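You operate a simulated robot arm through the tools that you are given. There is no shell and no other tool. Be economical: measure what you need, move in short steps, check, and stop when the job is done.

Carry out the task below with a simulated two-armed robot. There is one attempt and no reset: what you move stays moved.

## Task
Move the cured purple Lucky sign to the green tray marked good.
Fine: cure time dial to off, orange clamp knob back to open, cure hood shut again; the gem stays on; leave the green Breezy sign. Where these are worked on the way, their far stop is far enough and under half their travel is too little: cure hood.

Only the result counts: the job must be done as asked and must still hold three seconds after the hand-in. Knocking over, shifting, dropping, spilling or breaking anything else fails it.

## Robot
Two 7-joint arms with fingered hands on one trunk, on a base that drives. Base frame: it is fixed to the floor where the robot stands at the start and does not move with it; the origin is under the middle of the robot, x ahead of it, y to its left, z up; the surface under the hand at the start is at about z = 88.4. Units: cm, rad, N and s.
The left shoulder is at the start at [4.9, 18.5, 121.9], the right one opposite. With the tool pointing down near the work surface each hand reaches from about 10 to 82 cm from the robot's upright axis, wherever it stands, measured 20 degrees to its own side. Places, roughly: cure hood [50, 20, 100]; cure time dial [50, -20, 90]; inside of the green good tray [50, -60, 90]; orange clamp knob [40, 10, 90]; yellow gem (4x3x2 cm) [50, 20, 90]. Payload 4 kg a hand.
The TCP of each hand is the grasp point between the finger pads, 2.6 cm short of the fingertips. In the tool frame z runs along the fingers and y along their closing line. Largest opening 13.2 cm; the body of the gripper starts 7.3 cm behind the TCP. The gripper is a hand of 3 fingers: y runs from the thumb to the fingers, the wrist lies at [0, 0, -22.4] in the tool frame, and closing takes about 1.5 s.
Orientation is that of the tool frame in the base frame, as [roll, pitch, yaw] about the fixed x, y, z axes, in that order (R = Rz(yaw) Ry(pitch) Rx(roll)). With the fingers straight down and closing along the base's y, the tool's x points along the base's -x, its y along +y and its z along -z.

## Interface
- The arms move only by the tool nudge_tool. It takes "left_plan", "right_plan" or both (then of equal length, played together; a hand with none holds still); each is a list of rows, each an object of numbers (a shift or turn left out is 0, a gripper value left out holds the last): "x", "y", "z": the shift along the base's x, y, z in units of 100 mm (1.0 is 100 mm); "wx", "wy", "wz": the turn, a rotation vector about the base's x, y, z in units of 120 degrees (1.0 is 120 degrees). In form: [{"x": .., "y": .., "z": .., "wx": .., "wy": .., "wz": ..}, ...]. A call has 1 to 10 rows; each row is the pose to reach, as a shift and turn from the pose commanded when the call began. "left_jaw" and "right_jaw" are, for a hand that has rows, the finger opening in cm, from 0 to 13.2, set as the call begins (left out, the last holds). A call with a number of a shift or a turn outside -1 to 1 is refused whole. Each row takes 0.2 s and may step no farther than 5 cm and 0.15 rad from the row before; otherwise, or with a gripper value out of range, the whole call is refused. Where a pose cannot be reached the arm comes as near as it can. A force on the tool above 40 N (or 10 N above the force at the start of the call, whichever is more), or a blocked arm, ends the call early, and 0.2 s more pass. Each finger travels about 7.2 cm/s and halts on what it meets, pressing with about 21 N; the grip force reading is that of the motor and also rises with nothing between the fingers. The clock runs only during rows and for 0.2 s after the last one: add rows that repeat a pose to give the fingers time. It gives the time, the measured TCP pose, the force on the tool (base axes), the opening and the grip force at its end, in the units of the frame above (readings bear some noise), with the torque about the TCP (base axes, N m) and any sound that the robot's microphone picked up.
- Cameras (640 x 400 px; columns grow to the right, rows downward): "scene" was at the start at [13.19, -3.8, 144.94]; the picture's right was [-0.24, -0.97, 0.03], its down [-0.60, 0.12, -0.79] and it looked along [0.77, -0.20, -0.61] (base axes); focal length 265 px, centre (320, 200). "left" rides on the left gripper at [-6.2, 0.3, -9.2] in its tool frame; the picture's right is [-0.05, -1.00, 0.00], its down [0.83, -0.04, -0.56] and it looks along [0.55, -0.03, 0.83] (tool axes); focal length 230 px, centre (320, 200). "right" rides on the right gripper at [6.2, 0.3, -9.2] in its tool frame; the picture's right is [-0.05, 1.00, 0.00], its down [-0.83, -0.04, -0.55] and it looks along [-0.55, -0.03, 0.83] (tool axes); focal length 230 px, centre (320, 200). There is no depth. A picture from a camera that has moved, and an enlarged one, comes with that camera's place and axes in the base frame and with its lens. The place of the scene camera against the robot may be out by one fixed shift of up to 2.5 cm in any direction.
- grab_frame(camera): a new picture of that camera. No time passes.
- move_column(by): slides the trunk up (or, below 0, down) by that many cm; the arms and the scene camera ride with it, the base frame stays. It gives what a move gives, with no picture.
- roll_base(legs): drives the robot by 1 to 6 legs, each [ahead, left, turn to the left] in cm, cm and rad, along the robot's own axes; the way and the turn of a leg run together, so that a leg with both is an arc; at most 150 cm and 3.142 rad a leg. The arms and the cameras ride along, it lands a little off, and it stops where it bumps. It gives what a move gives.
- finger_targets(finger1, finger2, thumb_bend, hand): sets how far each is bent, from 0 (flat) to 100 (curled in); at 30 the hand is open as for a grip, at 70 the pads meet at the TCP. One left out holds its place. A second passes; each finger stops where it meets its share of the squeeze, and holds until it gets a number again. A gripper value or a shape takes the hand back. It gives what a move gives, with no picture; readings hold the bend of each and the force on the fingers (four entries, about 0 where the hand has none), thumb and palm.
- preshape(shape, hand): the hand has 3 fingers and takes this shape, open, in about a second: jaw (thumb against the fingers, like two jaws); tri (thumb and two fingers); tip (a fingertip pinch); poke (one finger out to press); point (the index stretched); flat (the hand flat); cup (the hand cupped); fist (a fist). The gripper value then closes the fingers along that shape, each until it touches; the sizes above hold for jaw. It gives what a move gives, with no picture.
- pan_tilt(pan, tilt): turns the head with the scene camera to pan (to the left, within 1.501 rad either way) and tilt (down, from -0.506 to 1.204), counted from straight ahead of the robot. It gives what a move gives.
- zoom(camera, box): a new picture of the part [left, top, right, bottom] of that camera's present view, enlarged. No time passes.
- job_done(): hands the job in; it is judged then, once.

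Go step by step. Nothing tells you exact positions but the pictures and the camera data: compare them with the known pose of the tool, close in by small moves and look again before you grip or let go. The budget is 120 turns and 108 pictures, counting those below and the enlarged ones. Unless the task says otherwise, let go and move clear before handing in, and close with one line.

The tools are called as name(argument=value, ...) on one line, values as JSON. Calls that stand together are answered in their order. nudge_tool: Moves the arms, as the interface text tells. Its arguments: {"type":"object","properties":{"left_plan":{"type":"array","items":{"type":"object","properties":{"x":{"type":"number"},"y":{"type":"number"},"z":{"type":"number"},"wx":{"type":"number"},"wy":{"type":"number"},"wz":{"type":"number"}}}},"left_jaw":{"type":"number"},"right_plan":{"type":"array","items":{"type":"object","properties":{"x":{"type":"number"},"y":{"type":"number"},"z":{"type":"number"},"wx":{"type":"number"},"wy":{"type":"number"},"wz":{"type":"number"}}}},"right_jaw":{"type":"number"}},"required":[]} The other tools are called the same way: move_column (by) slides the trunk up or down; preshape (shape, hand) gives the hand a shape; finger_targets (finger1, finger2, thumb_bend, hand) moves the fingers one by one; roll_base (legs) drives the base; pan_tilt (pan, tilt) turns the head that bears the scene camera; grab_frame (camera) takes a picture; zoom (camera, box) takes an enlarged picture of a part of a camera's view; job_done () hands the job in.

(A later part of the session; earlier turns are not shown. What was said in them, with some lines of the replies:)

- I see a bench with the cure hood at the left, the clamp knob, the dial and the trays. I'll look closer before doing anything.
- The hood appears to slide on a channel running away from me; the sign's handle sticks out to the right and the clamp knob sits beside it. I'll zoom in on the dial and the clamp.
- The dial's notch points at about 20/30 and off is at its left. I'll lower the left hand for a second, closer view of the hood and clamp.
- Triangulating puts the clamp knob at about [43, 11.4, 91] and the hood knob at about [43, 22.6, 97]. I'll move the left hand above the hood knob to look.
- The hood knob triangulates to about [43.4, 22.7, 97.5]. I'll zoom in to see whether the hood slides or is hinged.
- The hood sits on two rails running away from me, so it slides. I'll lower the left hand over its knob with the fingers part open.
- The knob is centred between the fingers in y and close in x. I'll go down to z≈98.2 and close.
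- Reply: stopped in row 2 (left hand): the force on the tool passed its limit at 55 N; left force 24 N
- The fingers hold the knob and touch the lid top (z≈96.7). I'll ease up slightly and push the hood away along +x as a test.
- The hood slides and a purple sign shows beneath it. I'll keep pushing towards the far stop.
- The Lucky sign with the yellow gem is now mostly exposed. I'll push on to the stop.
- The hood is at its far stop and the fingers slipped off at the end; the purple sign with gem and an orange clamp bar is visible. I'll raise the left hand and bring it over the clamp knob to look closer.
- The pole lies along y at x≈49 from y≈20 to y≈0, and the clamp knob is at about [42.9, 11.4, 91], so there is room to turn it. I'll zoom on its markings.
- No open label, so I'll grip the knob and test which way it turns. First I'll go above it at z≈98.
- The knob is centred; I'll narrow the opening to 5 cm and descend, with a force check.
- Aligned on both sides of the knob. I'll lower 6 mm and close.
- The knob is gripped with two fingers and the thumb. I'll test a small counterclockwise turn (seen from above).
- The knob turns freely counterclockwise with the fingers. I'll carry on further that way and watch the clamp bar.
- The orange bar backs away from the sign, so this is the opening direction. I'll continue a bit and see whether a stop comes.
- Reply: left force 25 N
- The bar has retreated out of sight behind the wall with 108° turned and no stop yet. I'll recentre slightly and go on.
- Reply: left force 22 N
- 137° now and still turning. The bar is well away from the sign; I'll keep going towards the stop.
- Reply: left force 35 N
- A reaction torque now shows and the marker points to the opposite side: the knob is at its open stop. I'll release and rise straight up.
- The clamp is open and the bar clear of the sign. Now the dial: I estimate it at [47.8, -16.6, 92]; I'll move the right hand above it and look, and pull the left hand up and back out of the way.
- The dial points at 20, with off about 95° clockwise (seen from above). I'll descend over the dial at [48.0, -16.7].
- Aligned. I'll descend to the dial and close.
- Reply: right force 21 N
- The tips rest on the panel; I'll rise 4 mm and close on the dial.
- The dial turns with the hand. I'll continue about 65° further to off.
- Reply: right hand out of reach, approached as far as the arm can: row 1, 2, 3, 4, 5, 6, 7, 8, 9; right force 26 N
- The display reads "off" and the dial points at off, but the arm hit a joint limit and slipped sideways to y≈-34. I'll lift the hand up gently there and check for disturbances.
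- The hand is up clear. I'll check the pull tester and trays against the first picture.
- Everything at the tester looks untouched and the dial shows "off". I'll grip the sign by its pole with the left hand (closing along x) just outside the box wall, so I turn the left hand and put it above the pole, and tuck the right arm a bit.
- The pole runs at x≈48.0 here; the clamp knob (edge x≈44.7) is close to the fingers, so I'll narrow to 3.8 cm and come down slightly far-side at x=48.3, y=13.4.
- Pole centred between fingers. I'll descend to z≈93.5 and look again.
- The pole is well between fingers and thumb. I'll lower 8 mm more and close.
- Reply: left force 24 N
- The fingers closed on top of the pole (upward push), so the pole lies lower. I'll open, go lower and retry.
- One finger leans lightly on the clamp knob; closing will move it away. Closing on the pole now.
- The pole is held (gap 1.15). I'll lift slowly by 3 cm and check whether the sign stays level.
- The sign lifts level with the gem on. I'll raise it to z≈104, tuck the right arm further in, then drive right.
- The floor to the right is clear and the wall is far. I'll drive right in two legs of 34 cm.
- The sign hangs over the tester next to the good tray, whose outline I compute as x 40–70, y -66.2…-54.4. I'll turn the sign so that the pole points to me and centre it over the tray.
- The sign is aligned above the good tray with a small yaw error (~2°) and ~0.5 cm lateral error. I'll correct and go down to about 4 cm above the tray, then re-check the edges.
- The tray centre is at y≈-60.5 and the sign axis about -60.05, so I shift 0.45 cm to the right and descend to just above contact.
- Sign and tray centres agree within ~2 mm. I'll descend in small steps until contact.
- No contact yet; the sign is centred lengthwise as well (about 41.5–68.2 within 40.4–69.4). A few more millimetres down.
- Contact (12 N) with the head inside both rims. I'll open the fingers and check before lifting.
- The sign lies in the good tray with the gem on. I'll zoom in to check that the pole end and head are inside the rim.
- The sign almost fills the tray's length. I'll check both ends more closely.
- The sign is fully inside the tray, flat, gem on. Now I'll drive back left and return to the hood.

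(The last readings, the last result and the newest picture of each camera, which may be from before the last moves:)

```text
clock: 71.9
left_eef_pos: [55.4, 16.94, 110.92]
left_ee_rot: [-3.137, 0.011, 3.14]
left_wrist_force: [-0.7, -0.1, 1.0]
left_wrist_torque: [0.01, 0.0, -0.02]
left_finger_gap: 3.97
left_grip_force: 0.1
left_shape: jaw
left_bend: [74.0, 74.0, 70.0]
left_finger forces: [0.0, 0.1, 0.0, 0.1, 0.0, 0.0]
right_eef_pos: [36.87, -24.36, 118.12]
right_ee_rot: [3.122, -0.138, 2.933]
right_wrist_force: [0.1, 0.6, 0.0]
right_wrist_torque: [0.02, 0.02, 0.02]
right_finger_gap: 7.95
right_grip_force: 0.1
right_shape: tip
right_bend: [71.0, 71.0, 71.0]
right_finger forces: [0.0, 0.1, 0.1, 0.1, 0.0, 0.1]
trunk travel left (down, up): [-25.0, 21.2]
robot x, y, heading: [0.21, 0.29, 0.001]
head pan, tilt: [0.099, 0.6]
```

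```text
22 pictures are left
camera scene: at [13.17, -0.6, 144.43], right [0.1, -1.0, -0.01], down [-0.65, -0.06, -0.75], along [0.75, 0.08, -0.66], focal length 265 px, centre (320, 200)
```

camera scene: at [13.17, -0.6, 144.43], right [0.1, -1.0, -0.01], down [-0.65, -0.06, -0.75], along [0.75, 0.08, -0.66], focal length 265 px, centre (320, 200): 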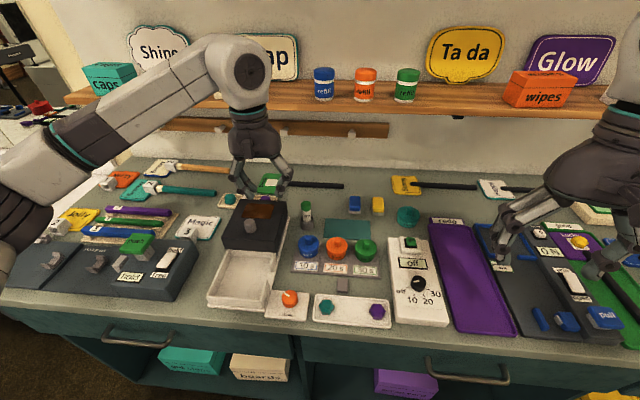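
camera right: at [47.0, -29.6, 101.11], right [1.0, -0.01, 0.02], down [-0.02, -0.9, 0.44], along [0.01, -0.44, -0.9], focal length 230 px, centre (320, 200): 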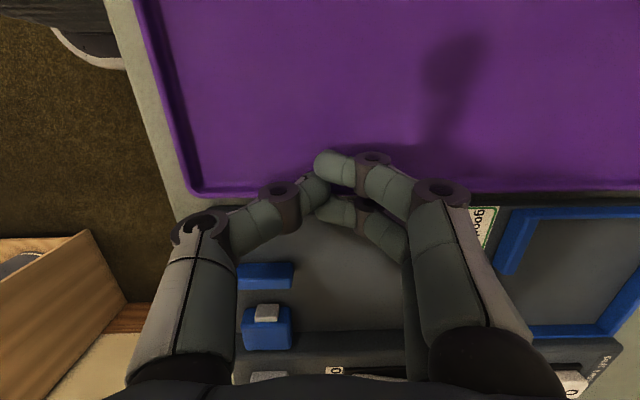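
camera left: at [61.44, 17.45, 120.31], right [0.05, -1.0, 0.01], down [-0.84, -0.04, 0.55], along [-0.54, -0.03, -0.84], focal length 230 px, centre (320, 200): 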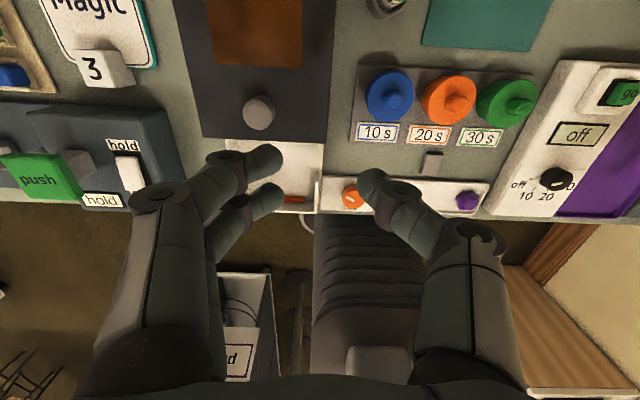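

The base is back. The hood knob is at about [56.7, 22.6]; I'll check the clamp marker and move above the knob.

nudge_tool(left_plan=[{"x": 0.06, "y": 0.3}, {"x": 0.12, "y": 0.57, "z": -0.2}, {"x": 0.12, "y": 0.57, "z": -0.6}, {"x": 0.12, "y": 0.57, "z": -0.8}, {"x": 0.12, "y": 0.57, "z": -0.8}], left_jaw=5.5)

grab_frame(camera="left")

zoom(camera="scene", box=[200, 180, 340, 330])

```text
clock: 73.1
left_eef_pos: [56.55, 22.63, 102.97]
left_ee_rot: [-3.136, 0.012, 3.141]
left_wrist_force: [0.1, 0.1, 0.1]
left_wrist_torque: [-0.01, 0.01, 0.0]
left_finger_gap: 5.42
left_grip_force: 0.0
left_shape: jaw
left_bend: [73.0, 73.0, 70.0]
left_finger forces: [0.0, 0.0, 0.0, 0.0, 0.0, 0.0]
right_eef_pos: [36.81, -24.32, 118.03]
right_ee_rot: [3.123, -0.137, 2.932]
right_wrist_force: [0.3, -0.3, 0.3]
right_wrist_torque: [0.0, 0.02, 0.0]
right_finger_gap: 7.97
right_grip_force: 0.1
right_shape: tip
right_bend: [71.0, 71.0, 71.0]
right_finger forces: [0.0, 0.0, 0.1, 0.0, 0.0, 0.0]
trunk travel left (down, up): [-25.0, 21.2]
robot x, y, heading: [-0.06, 0.42, -0.005]
head pan, tilt: [0.099, 0.6]
```

```text
21 pictures are left
camera left: at [62.59, 23.13, 112.28], right [0.05, -1.0, 0.01], down [-0.84, -0.04, 0.55], along [-0.54, -0.03, -0.84], focal length 230 px, centre (320, 200)
```

left: 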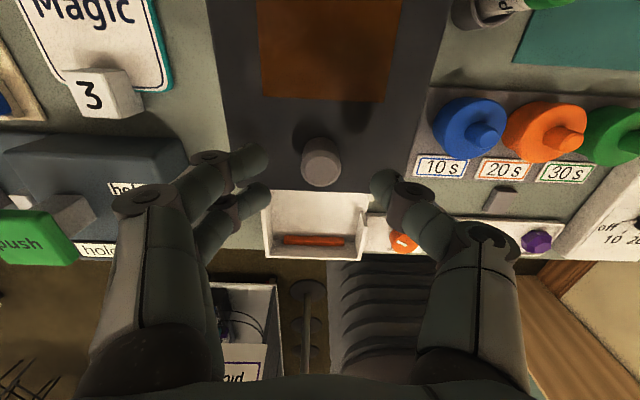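

```text
2.67 times, centred on (270, 255) of scene
camera zoom: at [13.15, -0.6, 144.43], right [0.1, -1.0, -0.01], down [-0.65, -0.06, -0.75], along [0.75, 0.08, -0.66], focal length 708 px, centre (453, 53)
```

zoom: 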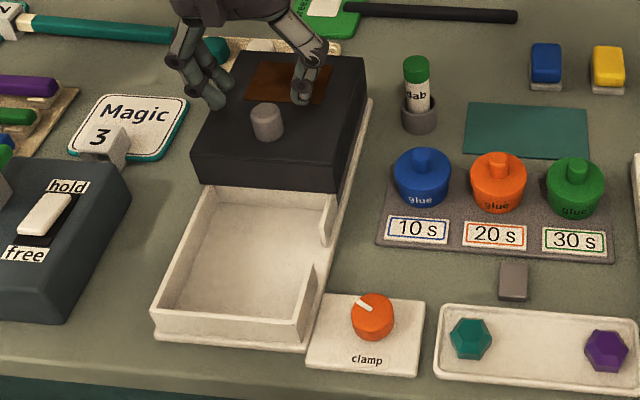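

The hood knob is centred. The clamp knob seems to have been nudged ~15–20° from its open stop, which I'll correct after. Now grip the hood knob and pull it back.

nudge_tool(left_plan=[{"x": 0.02, "y": 0.01, "z": -0.2}, {"x": 0.02, "y": 0.01, "z": -0.35}])

nudge_tool(left_plan=[{}, {}, {}, {}, {}], left_jaw=0)

nudge_tool(left_plan=[{"x": -0.1}, {"x": -0.25}, {"x": -0.4}, {"x": -0.55}, {"x": -0.7}, {"x": -0.85}, {"x": -1.0}, {"x": -1.0}])

zoom(camera="scene", box=[180, 180, 340, 330])

```text
clock: 73.7
left_eef_pos: [56.8, 22.77, 99.4]
left_ee_rot: [-3.135, 0.011, -3.14]
left_wrist_force: [0.2, 0.7, 0.1]
left_wrist_torque: [0.01, 0.0, -0.02]
left_finger_gap: 5.46
left_grip_force: 0.1
left_shape: jaw
left_bend: [73.0, 73.0, 70.0]
left_finger forces: [0.0, 0.1, 0.0, 0.0, 0.0, 0.0]
right_eef_pos: [36.63, -24.32, 118.04]
right_ee_rot: [3.124, -0.137, 2.931]
right_wrist_force: [1.2, -0.2, -0.5]
right_wrist_torque: [-0.02, -0.01, -0.01]
right_finger_gap: 7.97
right_grip_force: 0.1
right_shape: tip
right_bend: [71.0, 71.0, 71.0]
right_finger forces: [0.0, 0.1, 0.0, 0.1, 0.0, 0.0]
trunk travel left (down, up): [-25.0, 21.2]
robot x, y, heading: [-0.3, 0.07, -0.002]
head pan, tilt: [0.099, 0.6]
```

```text
clock: 74.9
left_eef_pos: [56.8, 22.68, 99.55]
left_ee_rot: [-3.137, 0.01, 3.141]
left_wrist_force: [0.4, -1.5, -2.7]
left_wrist_torque: [0.0, 0.0, 0.0]
left_finger_gap: 1.43
left_grip_force: 20.9
left_shape: jaw
left_bend: [70.0, 72.0, 70.0]
left_finger forces: [7.3, 10.7, 0.0, 0.0, 18.1, 0.0]
right_eef_pos: [36.84, -24.51, 117.96]
right_ee_rot: [3.126, -0.136, 2.932]
right_wrist_force: [-0.1, 0.3, -0.3]
right_wrist_torque: [-0.01, -0.01, -0.01]
right_finger_gap: 7.95
right_grip_force: 0.0
right_shape: tip
right_bend: [71.0, 71.0, 71.0]
right_finger forces: [0.1, 0.0, 0.0, 0.1, 0.0, 0.1]
trunk travel left (down, up): [-25.0, 21.2]
robot x, y, heading: [0.37, 0.52, 0.004]
head pan, tilt: [0.099, 0.6]
```

```text
clock: 76.7
left_eef_pos: [46.67, 22.71, 99.45]
left_ee_rot: [-3.135, 0.012, 3.141]
left_wrist_force: [-1.0, -1.0, 0.6]
left_wrist_torque: [-0.02, 0.05, 0.01]
left_finger_gap: 1.43
left_grip_force: 21.0
left_shape: jaw
left_bend: [70.0, 72.0, 70.0]
left_finger forces: [7.4, 11.7, 0.0, 0.0, 18.6, 0.0]
right_eef_pos: [36.81, -24.33, 118.1]
right_ee_rot: [3.123, -0.138, 2.933]
right_wrist_force: [0.5, 0.0, 0.4]
right_wrist_torque: [0.03, 0.01, 0.01]
right_finger_gap: 7.97
right_grip_force: 0.0
right_shape: tip
right_bend: [71.0, 71.0, 71.0]
right_finger forces: [0.1, 0.0, 0.0, 0.0, 0.1, 0.0]
trunk travel left (down, up): [-25.0, 21.2]
robot x, y, heading: [-0.17, 0.53, 0.002]
head pan, tilt: [0.099, 0.6]
```

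```text
2.67 times, centred on (260, 255) of scene
camera zoom: at [13.16, -0.61, 144.43], right [0.1, -1.0, -0.01], down [-0.65, -0.06, -0.75], along [0.75, 0.08, -0.66], focal length 708 px, centre (480, 53)
```

zoom: 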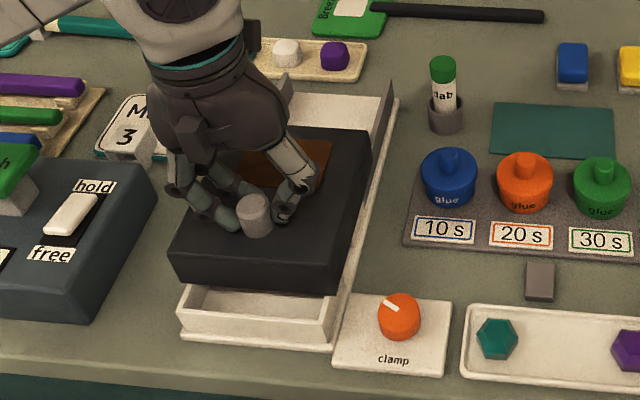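

The hood slides back. I'll pull on to its closed stop.

nudge_tool(left_plan=[{"x": -0.1}, {"x": -0.2}, {"x": -0.3}, {"x": -0.36}, {"x": -0.4}, {"x": -0.43}])

zoom(camera="scene", box=[180, 180, 340, 330])

```text
clock: 78.0
left_eef_pos: [43.78, 22.79, 99.51]
left_ee_rot: [-3.134, 0.032, -3.132]
left_wrist_force: [22.3, -2.4, -10.6]
left_wrist_torque: [0.01, -0.37, -0.02]
left_finger_gap: 1.38
left_grip_force: 20.6
left_shape: jaw
left_bend: [70.0, 72.0, 70.0]
left_finger forces: [19.4, 8.6, 0.0, 0.0, 19.6, 0.1]
right_eef_pos: [36.98, -24.33, 118.0]
right_ee_rot: [3.121, -0.138, 2.931]
right_wrist_force: [0.4, -0.9, 0.5]
right_wrist_torque: [0.03, -0.02, 0.0]
right_finger_gap: 7.98
right_grip_force: 0.0
right_shape: tip
right_bend: [71.0, 71.0, 71.0]
right_finger forces: [0.0, 0.0, 0.1, 0.0, 0.0, 0.1]
trunk travel left (down, up): [-25.0, 21.2]
robot x, y, heading: [0.0, 0.25, -0.006]
head pan, tilt: [0.099, 0.6]
stopped in row 6 (left hand): the force on the tool passed its limit at 43 N (the readings are from after the stop); the commanded pose is now the measured one
```

```text
2.67 times, centred on (260, 255) of scene
camera zoom: at [13.44, -0.62, 144.39], right [0.1, -1.0, -0.01], down [-0.66, -0.05, -0.75], along [0.75, 0.08, -0.66], focal length 708 px, centre (480, 53)
```

zoom: 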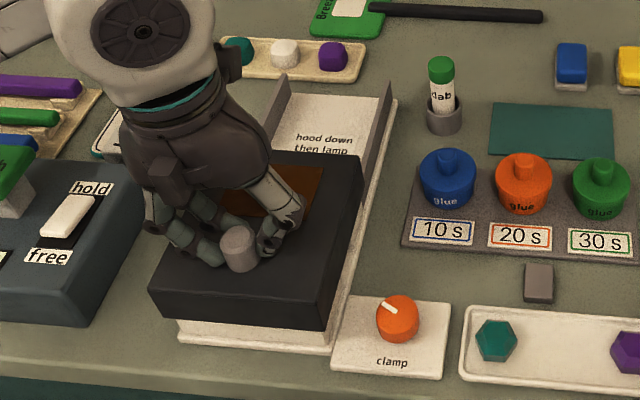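

The hood is at its closed stop. I'll release, rise and move above the clamp knob with the fingers closing along x (away from the hood).

nudge_tool(left_plan=[{}, {}, {}, {"z": 0.3}, {"z": 0.7}, {"z": 0.9}], left_jaw=5)

nudge_tool(left_plan=[{"wz": 0.07, "y": -0.15}, {"wz": 0.14, "y": -0.3}, {"wz": 0.21, "y": -0.45}, {"wz": 0.28, "y": -0.6}, {"wz": 0.35, "y": -0.75}, {"wz": 0.42, "y": -0.9}, {"wz": 0.49, "y": -1.0}, {"wz": 0.56, "y": -1.0}, {"wz": 0.63, "y": -1.0}, {"wz": 0.7, "y": -1.0}])

grab_frame(camera="left")

zoom(camera="scene", box=[180, 180, 340, 330])

```text
clock: 79.4
left_eef_pos: [43.42, 22.74, 108.59]
left_ee_rot: [-3.134, 0.025, -3.134]
left_wrist_force: [0.2, -0.4, 0.0]
left_wrist_torque: [-0.01, 0.04, 0.0]
left_finger_gap: 4.95
left_grip_force: 0.0
left_shape: jaw
left_bend: [73.0, 74.0, 70.0]
left_finger forces: [0.1, 0.1, 0.1, 0.1, 0.0, 0.1]
right_eef_pos: [36.93, -24.36, 118.16]
right_ee_rot: [3.123, -0.138, 2.931]
right_wrist_force: [0.0, -0.1, 0.4]
right_wrist_torque: [0.01, -0.02, 0.0]
right_finger_gap: 7.95
right_grip_force: 0.0
right_shape: tip
right_bend: [71.0, 71.0, 71.0]
right_finger forces: [0.0, 0.1, 0.0, 0.0, 0.0, 0.0]
trunk travel left (down, up): [-25.0, 21.2]
robot x, y, heading: [0.36, 0.11, -0.004]
head pan, tilt: [0.099, 0.6]
```

```text
clock: 81.6
left_eef_pos: [43.28, 12.59, 108.72]
left_ee_rot: [-3.135, 0.025, -1.667]
left_wrist_force: [0.4, 0.5, -0.8]
left_wrist_torque: [-0.01, 0.02, -0.03]
left_finger_gap: 4.98
left_grip_force: 0.1
left_shape: jaw
left_bend: [73.0, 74.0, 70.0]
left_finger forces: [0.0, 0.0, 0.1, 0.0, 0.0, 0.0]
right_eef_pos: [36.89, -24.42, 118.02]
right_ee_rot: [3.122, -0.137, 2.932]
right_wrist_force: [0.1, 0.4, 0.0]
right_wrist_torque: [0.03, 0.02, 0.0]
right_finger_gap: 7.97
right_grip_force: 0.3
right_shape: tip
right_bend: [71.0, 71.0, 71.0]
right_finger forces: [0.0, 0.0, 0.0, 0.0, 0.0, 0.0]
trunk travel left (down, up): [-25.0, 21.2]
robot x, y, heading: [-0.05, 0.12, -0.003]
head pan, tilt: [0.099, 0.6]
```

```text
17 pictures are left
camera left: at [43.53, 18.75, 118.03], right [1.0, -0.04, 0.01], down [-0.04, -0.85, 0.53], along [-0.02, -0.53, -0.85], focal length 230 px, centre (320, 200)
```

left: 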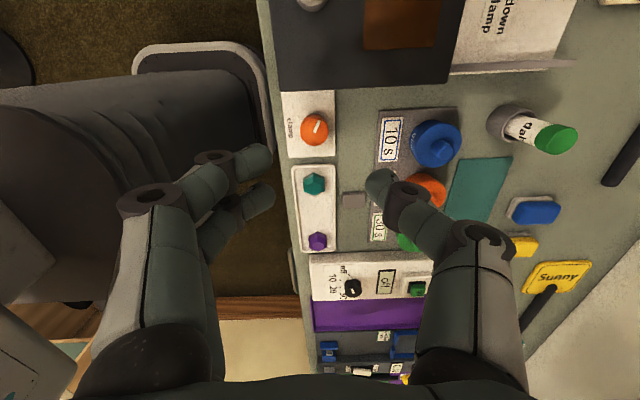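

```text
2.67 times, centred on (260, 255) of scene
camera zoom: at [13.23, -0.61, 144.43], right [0.1, -1.0, -0.01], down [-0.65, -0.05, -0.75], along [0.75, 0.08, -0.66], focal length 708 px, centre (480, 53)
```

zoom: 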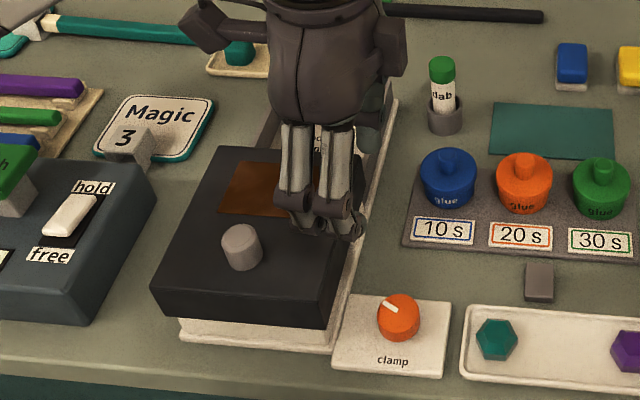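

I'll zoom on the clamp marker to measure its angle.

zoom(camera="left", box=[280, 90, 350, 165])

```text
5.33 times, centred on (315, 128) of left
camera zoom: at [43.53, 18.75, 118.03], right [1.0, -0.04, 0.01], down [-0.04, -0.85, 0.53], along [-0.02, -0.53, -0.85], focal length 1227 px, centre (347, 587)
```

zoom: 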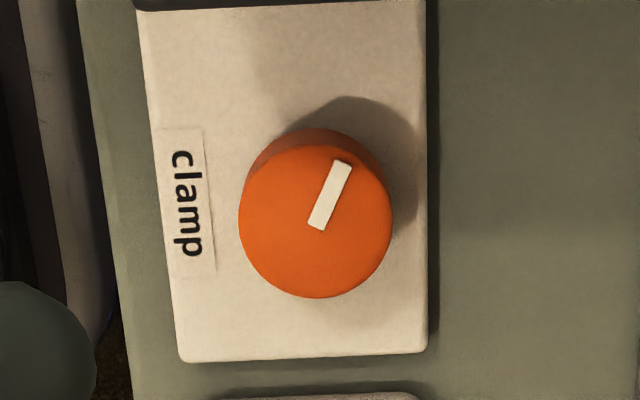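

The marker is about 15° off its open stop. I'll go down on the knob and turn it back counterclockwise to the stop.

nudge_tool(left_plan=[{"x": -0.04, "y": -0.11, "z": -0.4}, {"x": -0.04, "y": -0.11, "z": -0.8}, {"x": -0.04, "y": -0.11, "z": -1.0}, {"x": -0.04, "y": -0.11, "z": -1.0}])

grab_frame(camera="left")

```text
clock: 82.6
left_eef_pos: [42.86, 11.64, 98.48]
left_ee_rot: [-3.135, 0.026, -1.67]
left_wrist_force: [0.5, 0.5, 0.5]
left_wrist_torque: [0.01, 0.04, 0.02]
left_finger_gap: 4.95
left_grip_force: 0.1
left_shape: jaw
left_bend: [73.0, 74.0, 70.0]
left_finger forces: [0.0, 0.0, 0.1, 0.1, 0.0, 0.2]
right_eef_pos: [36.92, -24.38, 118.06]
right_ee_rot: [3.123, -0.139, 2.93]
right_wrist_force: [0.1, -0.2, 0.6]
right_wrist_torque: [0.03, 0.01, -0.03]
right_finger_gap: 7.96
right_grip_force: 0.0
right_shape: tip
right_bend: [71.0, 71.0, 71.0]
right_finger forces: [0.0, 0.0, 0.0, 0.1, 0.0, 0.0]
trunk travel left (down, up): [-25.0, 21.2]
robot x, y, heading: [0.35, 0.31, 0.001]
head pan, tilt: [0.099, 0.6]
```

```text
14 pictures are left
camera left: at [43.15, 17.7, 108.01], right [1.0, -0.05, 0.01], down [-0.04, -0.84, 0.53], along [-0.02, -0.53, -0.85], focal length 230 px, centre (320, 200)
```

left: 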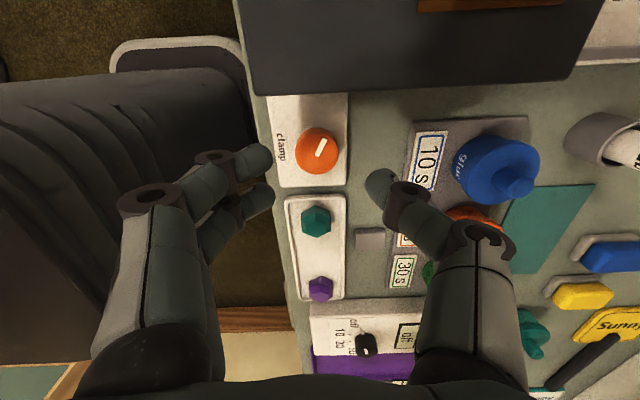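

Centred. Descend, close, and turn counterclockwise with a force check.

nudge_tool(left_plan=[{"z": -0.3}, {"z": -0.5}, {"z": -0.6}])

nudge_tool(left_plan=[{}, {}, {}, {}, {}], left_jaw=0)

nudge_tool(left_plan=[{"wz": 0.04}, {"wz": 0.08}, {"wz": 0.12}, {"wz": 0.16}, {"wz": 0.2}, {"wz": 0.2}])

grab_frame(camera="left")

```text
clock: 83.4
left_eef_pos: [42.91, 11.75, 92.66]
left_ee_rot: [-3.135, 0.025, -1.671]
left_wrist_force: [0.1, -0.8, 0.3]
left_wrist_torque: [-0.04, 0.03, 0.0]
left_finger_gap: 4.97
left_grip_force: 0.0
left_shape: jaw
left_bend: [73.0, 74.0, 70.0]
left_finger forces: [0.0, 0.0, 0.0, 0.1, 0.0, 0.1]
right_eef_pos: [36.89, -24.38, 118.02]
right_ee_rot: [3.122, -0.136, 2.931]
right_wrist_force: [0.1, -0.1, -0.2]
right_wrist_torque: [0.01, 0.01, -0.01]
right_finger_gap: 7.95
right_grip_force: 0.0
right_shape: tip
right_bend: [71.0, 71.0, 71.0]
right_finger forces: [0.1, 0.1, 0.0, 0.0, 0.0, 0.0]
trunk travel left (down, up): [-25.0, 21.2]
robot x, y, heading: [0.17, 0.13, -0.007]
head pan, tilt: [0.099, 0.6]
```

```text
clock: 84.6
left_eef_pos: [42.9, 11.71, 92.62]
left_ee_rot: [-3.137, 0.024, -1.67]
left_wrist_force: [-0.5, 2.3, -3.4]
left_wrist_torque: [0.03, 0.01, -0.01]
left_finger_gap: 2.16
left_grip_force: 21.2
left_shape: jaw
left_bend: [72.0, 73.0, 70.0]
left_finger forces: [8.0, 9.8, 0.0, 0.0, 17.4, 0.1]
right_eef_pos: [36.98, -24.38, 118.13]
right_ee_rot: [3.125, -0.139, 2.93]
right_wrist_force: [0.2, -0.5, 1.1]
right_wrist_torque: [0.04, -0.01, 0.0]
right_finger_gap: 7.94
right_grip_force: 0.0
right_shape: tip
right_bend: [71.0, 71.0, 71.0]
right_finger forces: [0.0, 0.0, 0.1, 0.1, 0.0, 0.1]
trunk travel left (down, up): [-25.0, 21.2]
robot x, y, heading: [-0.27, 0.23, 0.004]
head pan, tilt: [0.099, 0.6]
```

```text
clock: 86.0
left_eef_pos: [42.79, 11.85, 92.57]
left_ee_rot: [-3.134, 0.029, -1.248]
left_wrist_force: [-10.3, 13.8, -2.2]
left_wrist_torque: [0.22, 0.23, -0.31]
left_finger_gap: 2.04
left_grip_force: 20.9
left_shape: jaw
left_bend: [72.0, 73.0, 70.0]
left_finger forces: [13.9, 11.9, 0.0, 0.0, 13.8, 0.0]
right_eef_pos: [36.67, -24.25, 118.04]
right_ee_rot: [3.124, -0.137, 2.93]
right_wrist_force: [0.2, 0.3, 0.3]
right_wrist_torque: [-0.01, -0.02, 0.02]
right_finger_gap: 7.97
right_grip_force: 0.0
right_shape: tip
right_bend: [71.0, 71.0, 71.0]
right_finger forces: [0.0, 0.0, 0.0, 0.0, 0.0, 0.0]
trunk travel left (down, up): [-25.0, 21.2]
robot x, y, heading: [-0.24, -0.0, -0.004]
head pan, tilt: [0.099, 0.6]
```

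```text
13 pictures are left
camera left: at [40.59, 17.48, 102.04], right [0.93, 0.37, 0.01], down [0.31, -0.79, 0.53], along [0.2, -0.49, -0.85], focal length 230 px, centre (320, 200)
```

left: 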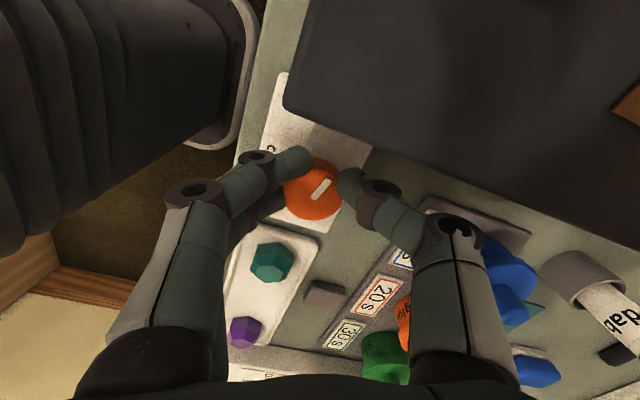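

Some reaction torque shows; I'll turn a little more to confirm the stop.

nudge_tool(left_plan=[{"wz": 0.05}, {"wz": 0.1}, {"wz": 0.15}, {"wz": 0.15}])

zoom(camera="left", box=[250, 130, 390, 240])

```text
clock: 87.0
left_eef_pos: [42.51, 11.98, 92.69]
left_ee_rot: [-3.136, 0.031, -0.936]
left_wrist_force: [-21.4, 24.3, -6.7]
left_wrist_torque: [0.39, 0.44, -0.49]
left_finger_gap: 1.93
left_grip_force: 20.8
left_shape: jaw
left_bend: [72.0, 73.0, 71.0]
left_finger forces: [28.7, 12.6, 0.0, 0.1, 12.4, 0.0]
right_eef_pos: [36.67, -23.93, 118.24]
right_ee_rot: [3.126, -0.133, 2.931]
right_wrist_force: [-0.2, -0.1, -0.1]
right_wrist_torque: [-0.02, 0.01, 0.03]
right_finger_gap: 7.97
right_grip_force: 0.1
right_shape: tip
right_bend: [71.0, 71.0, 71.0]
right_finger forces: [0.0, 0.1, 0.1, 0.1, 0.1, 0.1]
trunk travel left (down, up): [-25.0, 21.2]
robot x, y, heading: [0.03, 0.38, 0.001]
head pan, tilt: [0.099, 0.6]
```

```text
3.64 times, centred on (320, 185) of left
camera zoom: at [38.82, 16.65, 102.06], right [0.77, 0.63, 0.01], down [0.53, -0.66, 0.53], along [0.34, -0.4, -0.85], focal length 837 px, centre (320, 254)
```

zoom: 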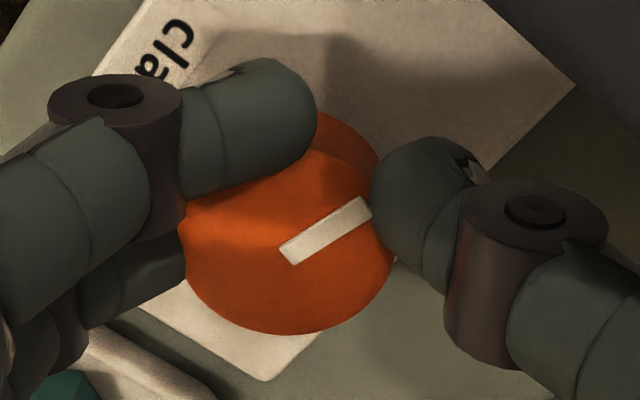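

The fingers slip while the marker stays, so the knob is at its open stop. Release and rise clear.

nudge_tool(left_plan=[{"x": 0.02, "y": -0.02}, {"x": 0.02, "y": -0.02}, {"x": 0.02, "y": -0.02}, {"x": 0.02, "y": -0.02, "z": 0.3}, {"x": 0.02, "y": -0.02, "z": 0.7}, {"x": 0.02, "y": -0.02, "z": 1.0}], left_jaw=5.5)

nudge_tool(left_plan=[{"z": 0.4}, {"z": 0.8}, {"z": 1.0, "x": -0.4}, {"z": 1.0, "x": -0.8}])

pan_tilt(pan=-0.3, tilt=0.6)

grab_frame(camera="scene")

zoom(camera="scene", box=[60, 230, 300, 380])

```text
clock: 88.4
left_eef_pos: [42.99, 11.41, 102.77]
left_ee_rot: [-3.135, 0.024, -0.938]
left_wrist_force: [0.2, 0.4, 0.6]
left_wrist_torque: [-0.02, 0.0, 0.02]
left_finger_gap: 5.45
left_grip_force: 0.0
left_shape: jaw
left_bend: [73.0, 73.0, 70.0]
left_finger forces: [0.1, 0.0, 0.1, 0.1, 0.0, 0.0]
right_eef_pos: [36.8, -24.31, 118.08]
right_ee_rot: [3.122, -0.135, 2.93]
right_wrist_force: [-0.6, 0.6, -0.8]
right_wrist_torque: [0.02, -0.02, 0.01]
right_finger_gap: 7.96
right_grip_force: 0.1
right_shape: tip
right_bend: [71.0, 71.0, 71.0]
right_finger forces: [0.0, 0.1, 0.0, 0.1, 0.0, 0.0]
trunk travel left (down, up): [-25.0, 21.2]
robot x, y, heading: [-0.1, 0.12, -0.003]
head pan, tilt: [0.099, 0.6]
```

```text
clock: 89.4
left_eef_pos: [34.89, 11.29, 112.64]
left_ee_rot: [-3.134, 0.027, -0.937]
left_wrist_force: [0.7, 0.1, -0.3]
left_wrist_torque: [0.02, 0.03, 0.02]
left_finger_gap: 5.49
left_grip_force: 0.1
left_shape: jaw
left_bend: [73.0, 73.0, 70.0]
left_finger forces: [0.1, 0.1, 0.1, 0.1, 0.0, 0.1]
right_eef_pos: [36.75, -24.44, 118.14]
right_ee_rot: [3.122, -0.135, 2.93]
right_wrist_force: [0.5, -0.1, -0.6]
right_wrist_torque: [0.01, -0.03, -0.01]
right_finger_gap: 7.93
right_grip_force: 0.1
right_shape: tip
right_bend: [71.0, 71.0, 71.0]
right_finger forces: [0.1, 0.0, 0.0, 0.0, 0.0, 0.1]
trunk travel left (down, up): [-25.0, 21.2]
robot x, y, heading: [0.06, -0.17, -0.003]
head pan, tilt: [0.099, 0.6]
```

```text
clock: 90.3
left_eef_pos: [35.07, 11.43, 112.64]
left_ee_rot: [-3.135, 0.026, -0.937]
left_wrist_force: [0.1, 0.4, 0.5]
left_wrist_torque: [0.01, -0.02, 0.0]
left_finger_gap: 5.45
left_grip_force: 0.2
left_shape: jaw
left_bend: [73.0, 73.0, 70.0]
left_finger forces: [0.0, 0.1, 0.0, 0.1, 0.0, 0.1]
right_eef_pos: [36.86, -24.33, 118.15]
right_ee_rot: [3.123, -0.138, 2.929]
right_wrist_force: [-0.2, -0.1, 0.1]
right_wrist_torque: [0.02, 0.0, 0.0]
right_finger_gap: 7.95
right_grip_force: 0.0
right_shape: tip
right_bend: [71.0, 71.0, 71.0]
right_finger forces: [0.1, 0.0, 0.0, 0.1, 0.0, 0.1]
trunk travel left (down, up): [-25.0, 21.2]
robot x, y, heading: [0.1, 0.11, -0.001]
head pan, tilt: [-0.3, 0.6]
```

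```text
11 pictures are left
camera scene: at [12.88, -4.09, 144.47], right [-0.29, -0.95, 0.03], down [-0.63, 0.17, -0.76], along [0.72, -0.24, -0.65], focal length 265 px, centre (320, 200)
```

scene: 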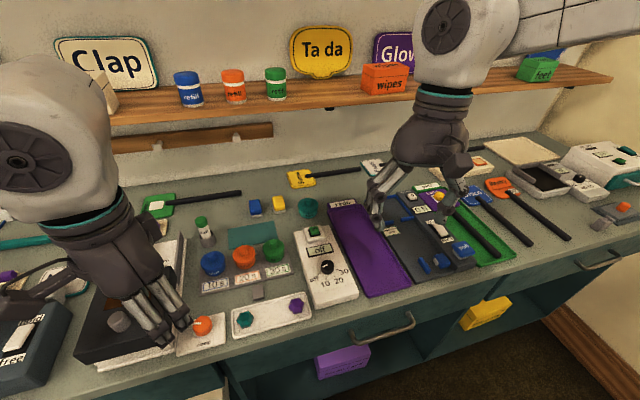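

```text
2.67 times, centred on (180, 305) of scene
camera zoom: at [12.88, -4.09, 144.47], right [-0.29, -0.95, 0.03], down [-0.63, 0.17, -0.76], along [0.72, -0.24, -0.65], focal length 708 px, centre (693, -80)
```

zoom: 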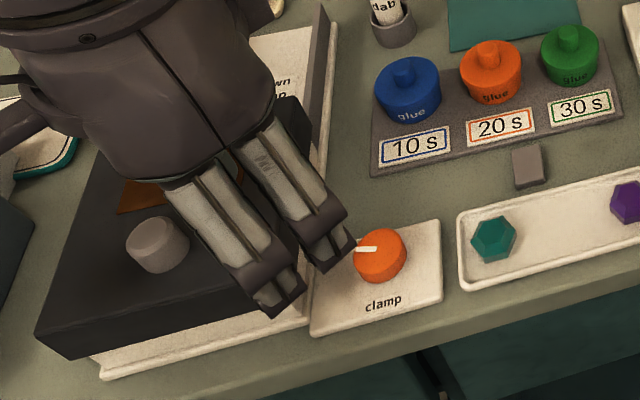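

The Lucky sign is in the good tray with its gem on, the dial reads off, the clamp is at its open stop, the hood is shut, and both hands are clear. I'm handing in.

job_done()

```text
The job is handed in.
```

I moved the purple Lucky sign into the green good tray with its gem still on and handed the job in; I don't have the verdict. The cure time dial reads off, the clamp knob is at its open stop, and the cure hood is shut. I didn't touch the green Breezy sign. While turning the dial, the right hand slipped sideways onto the pull tester, but nothing there looked moved in the pictures.
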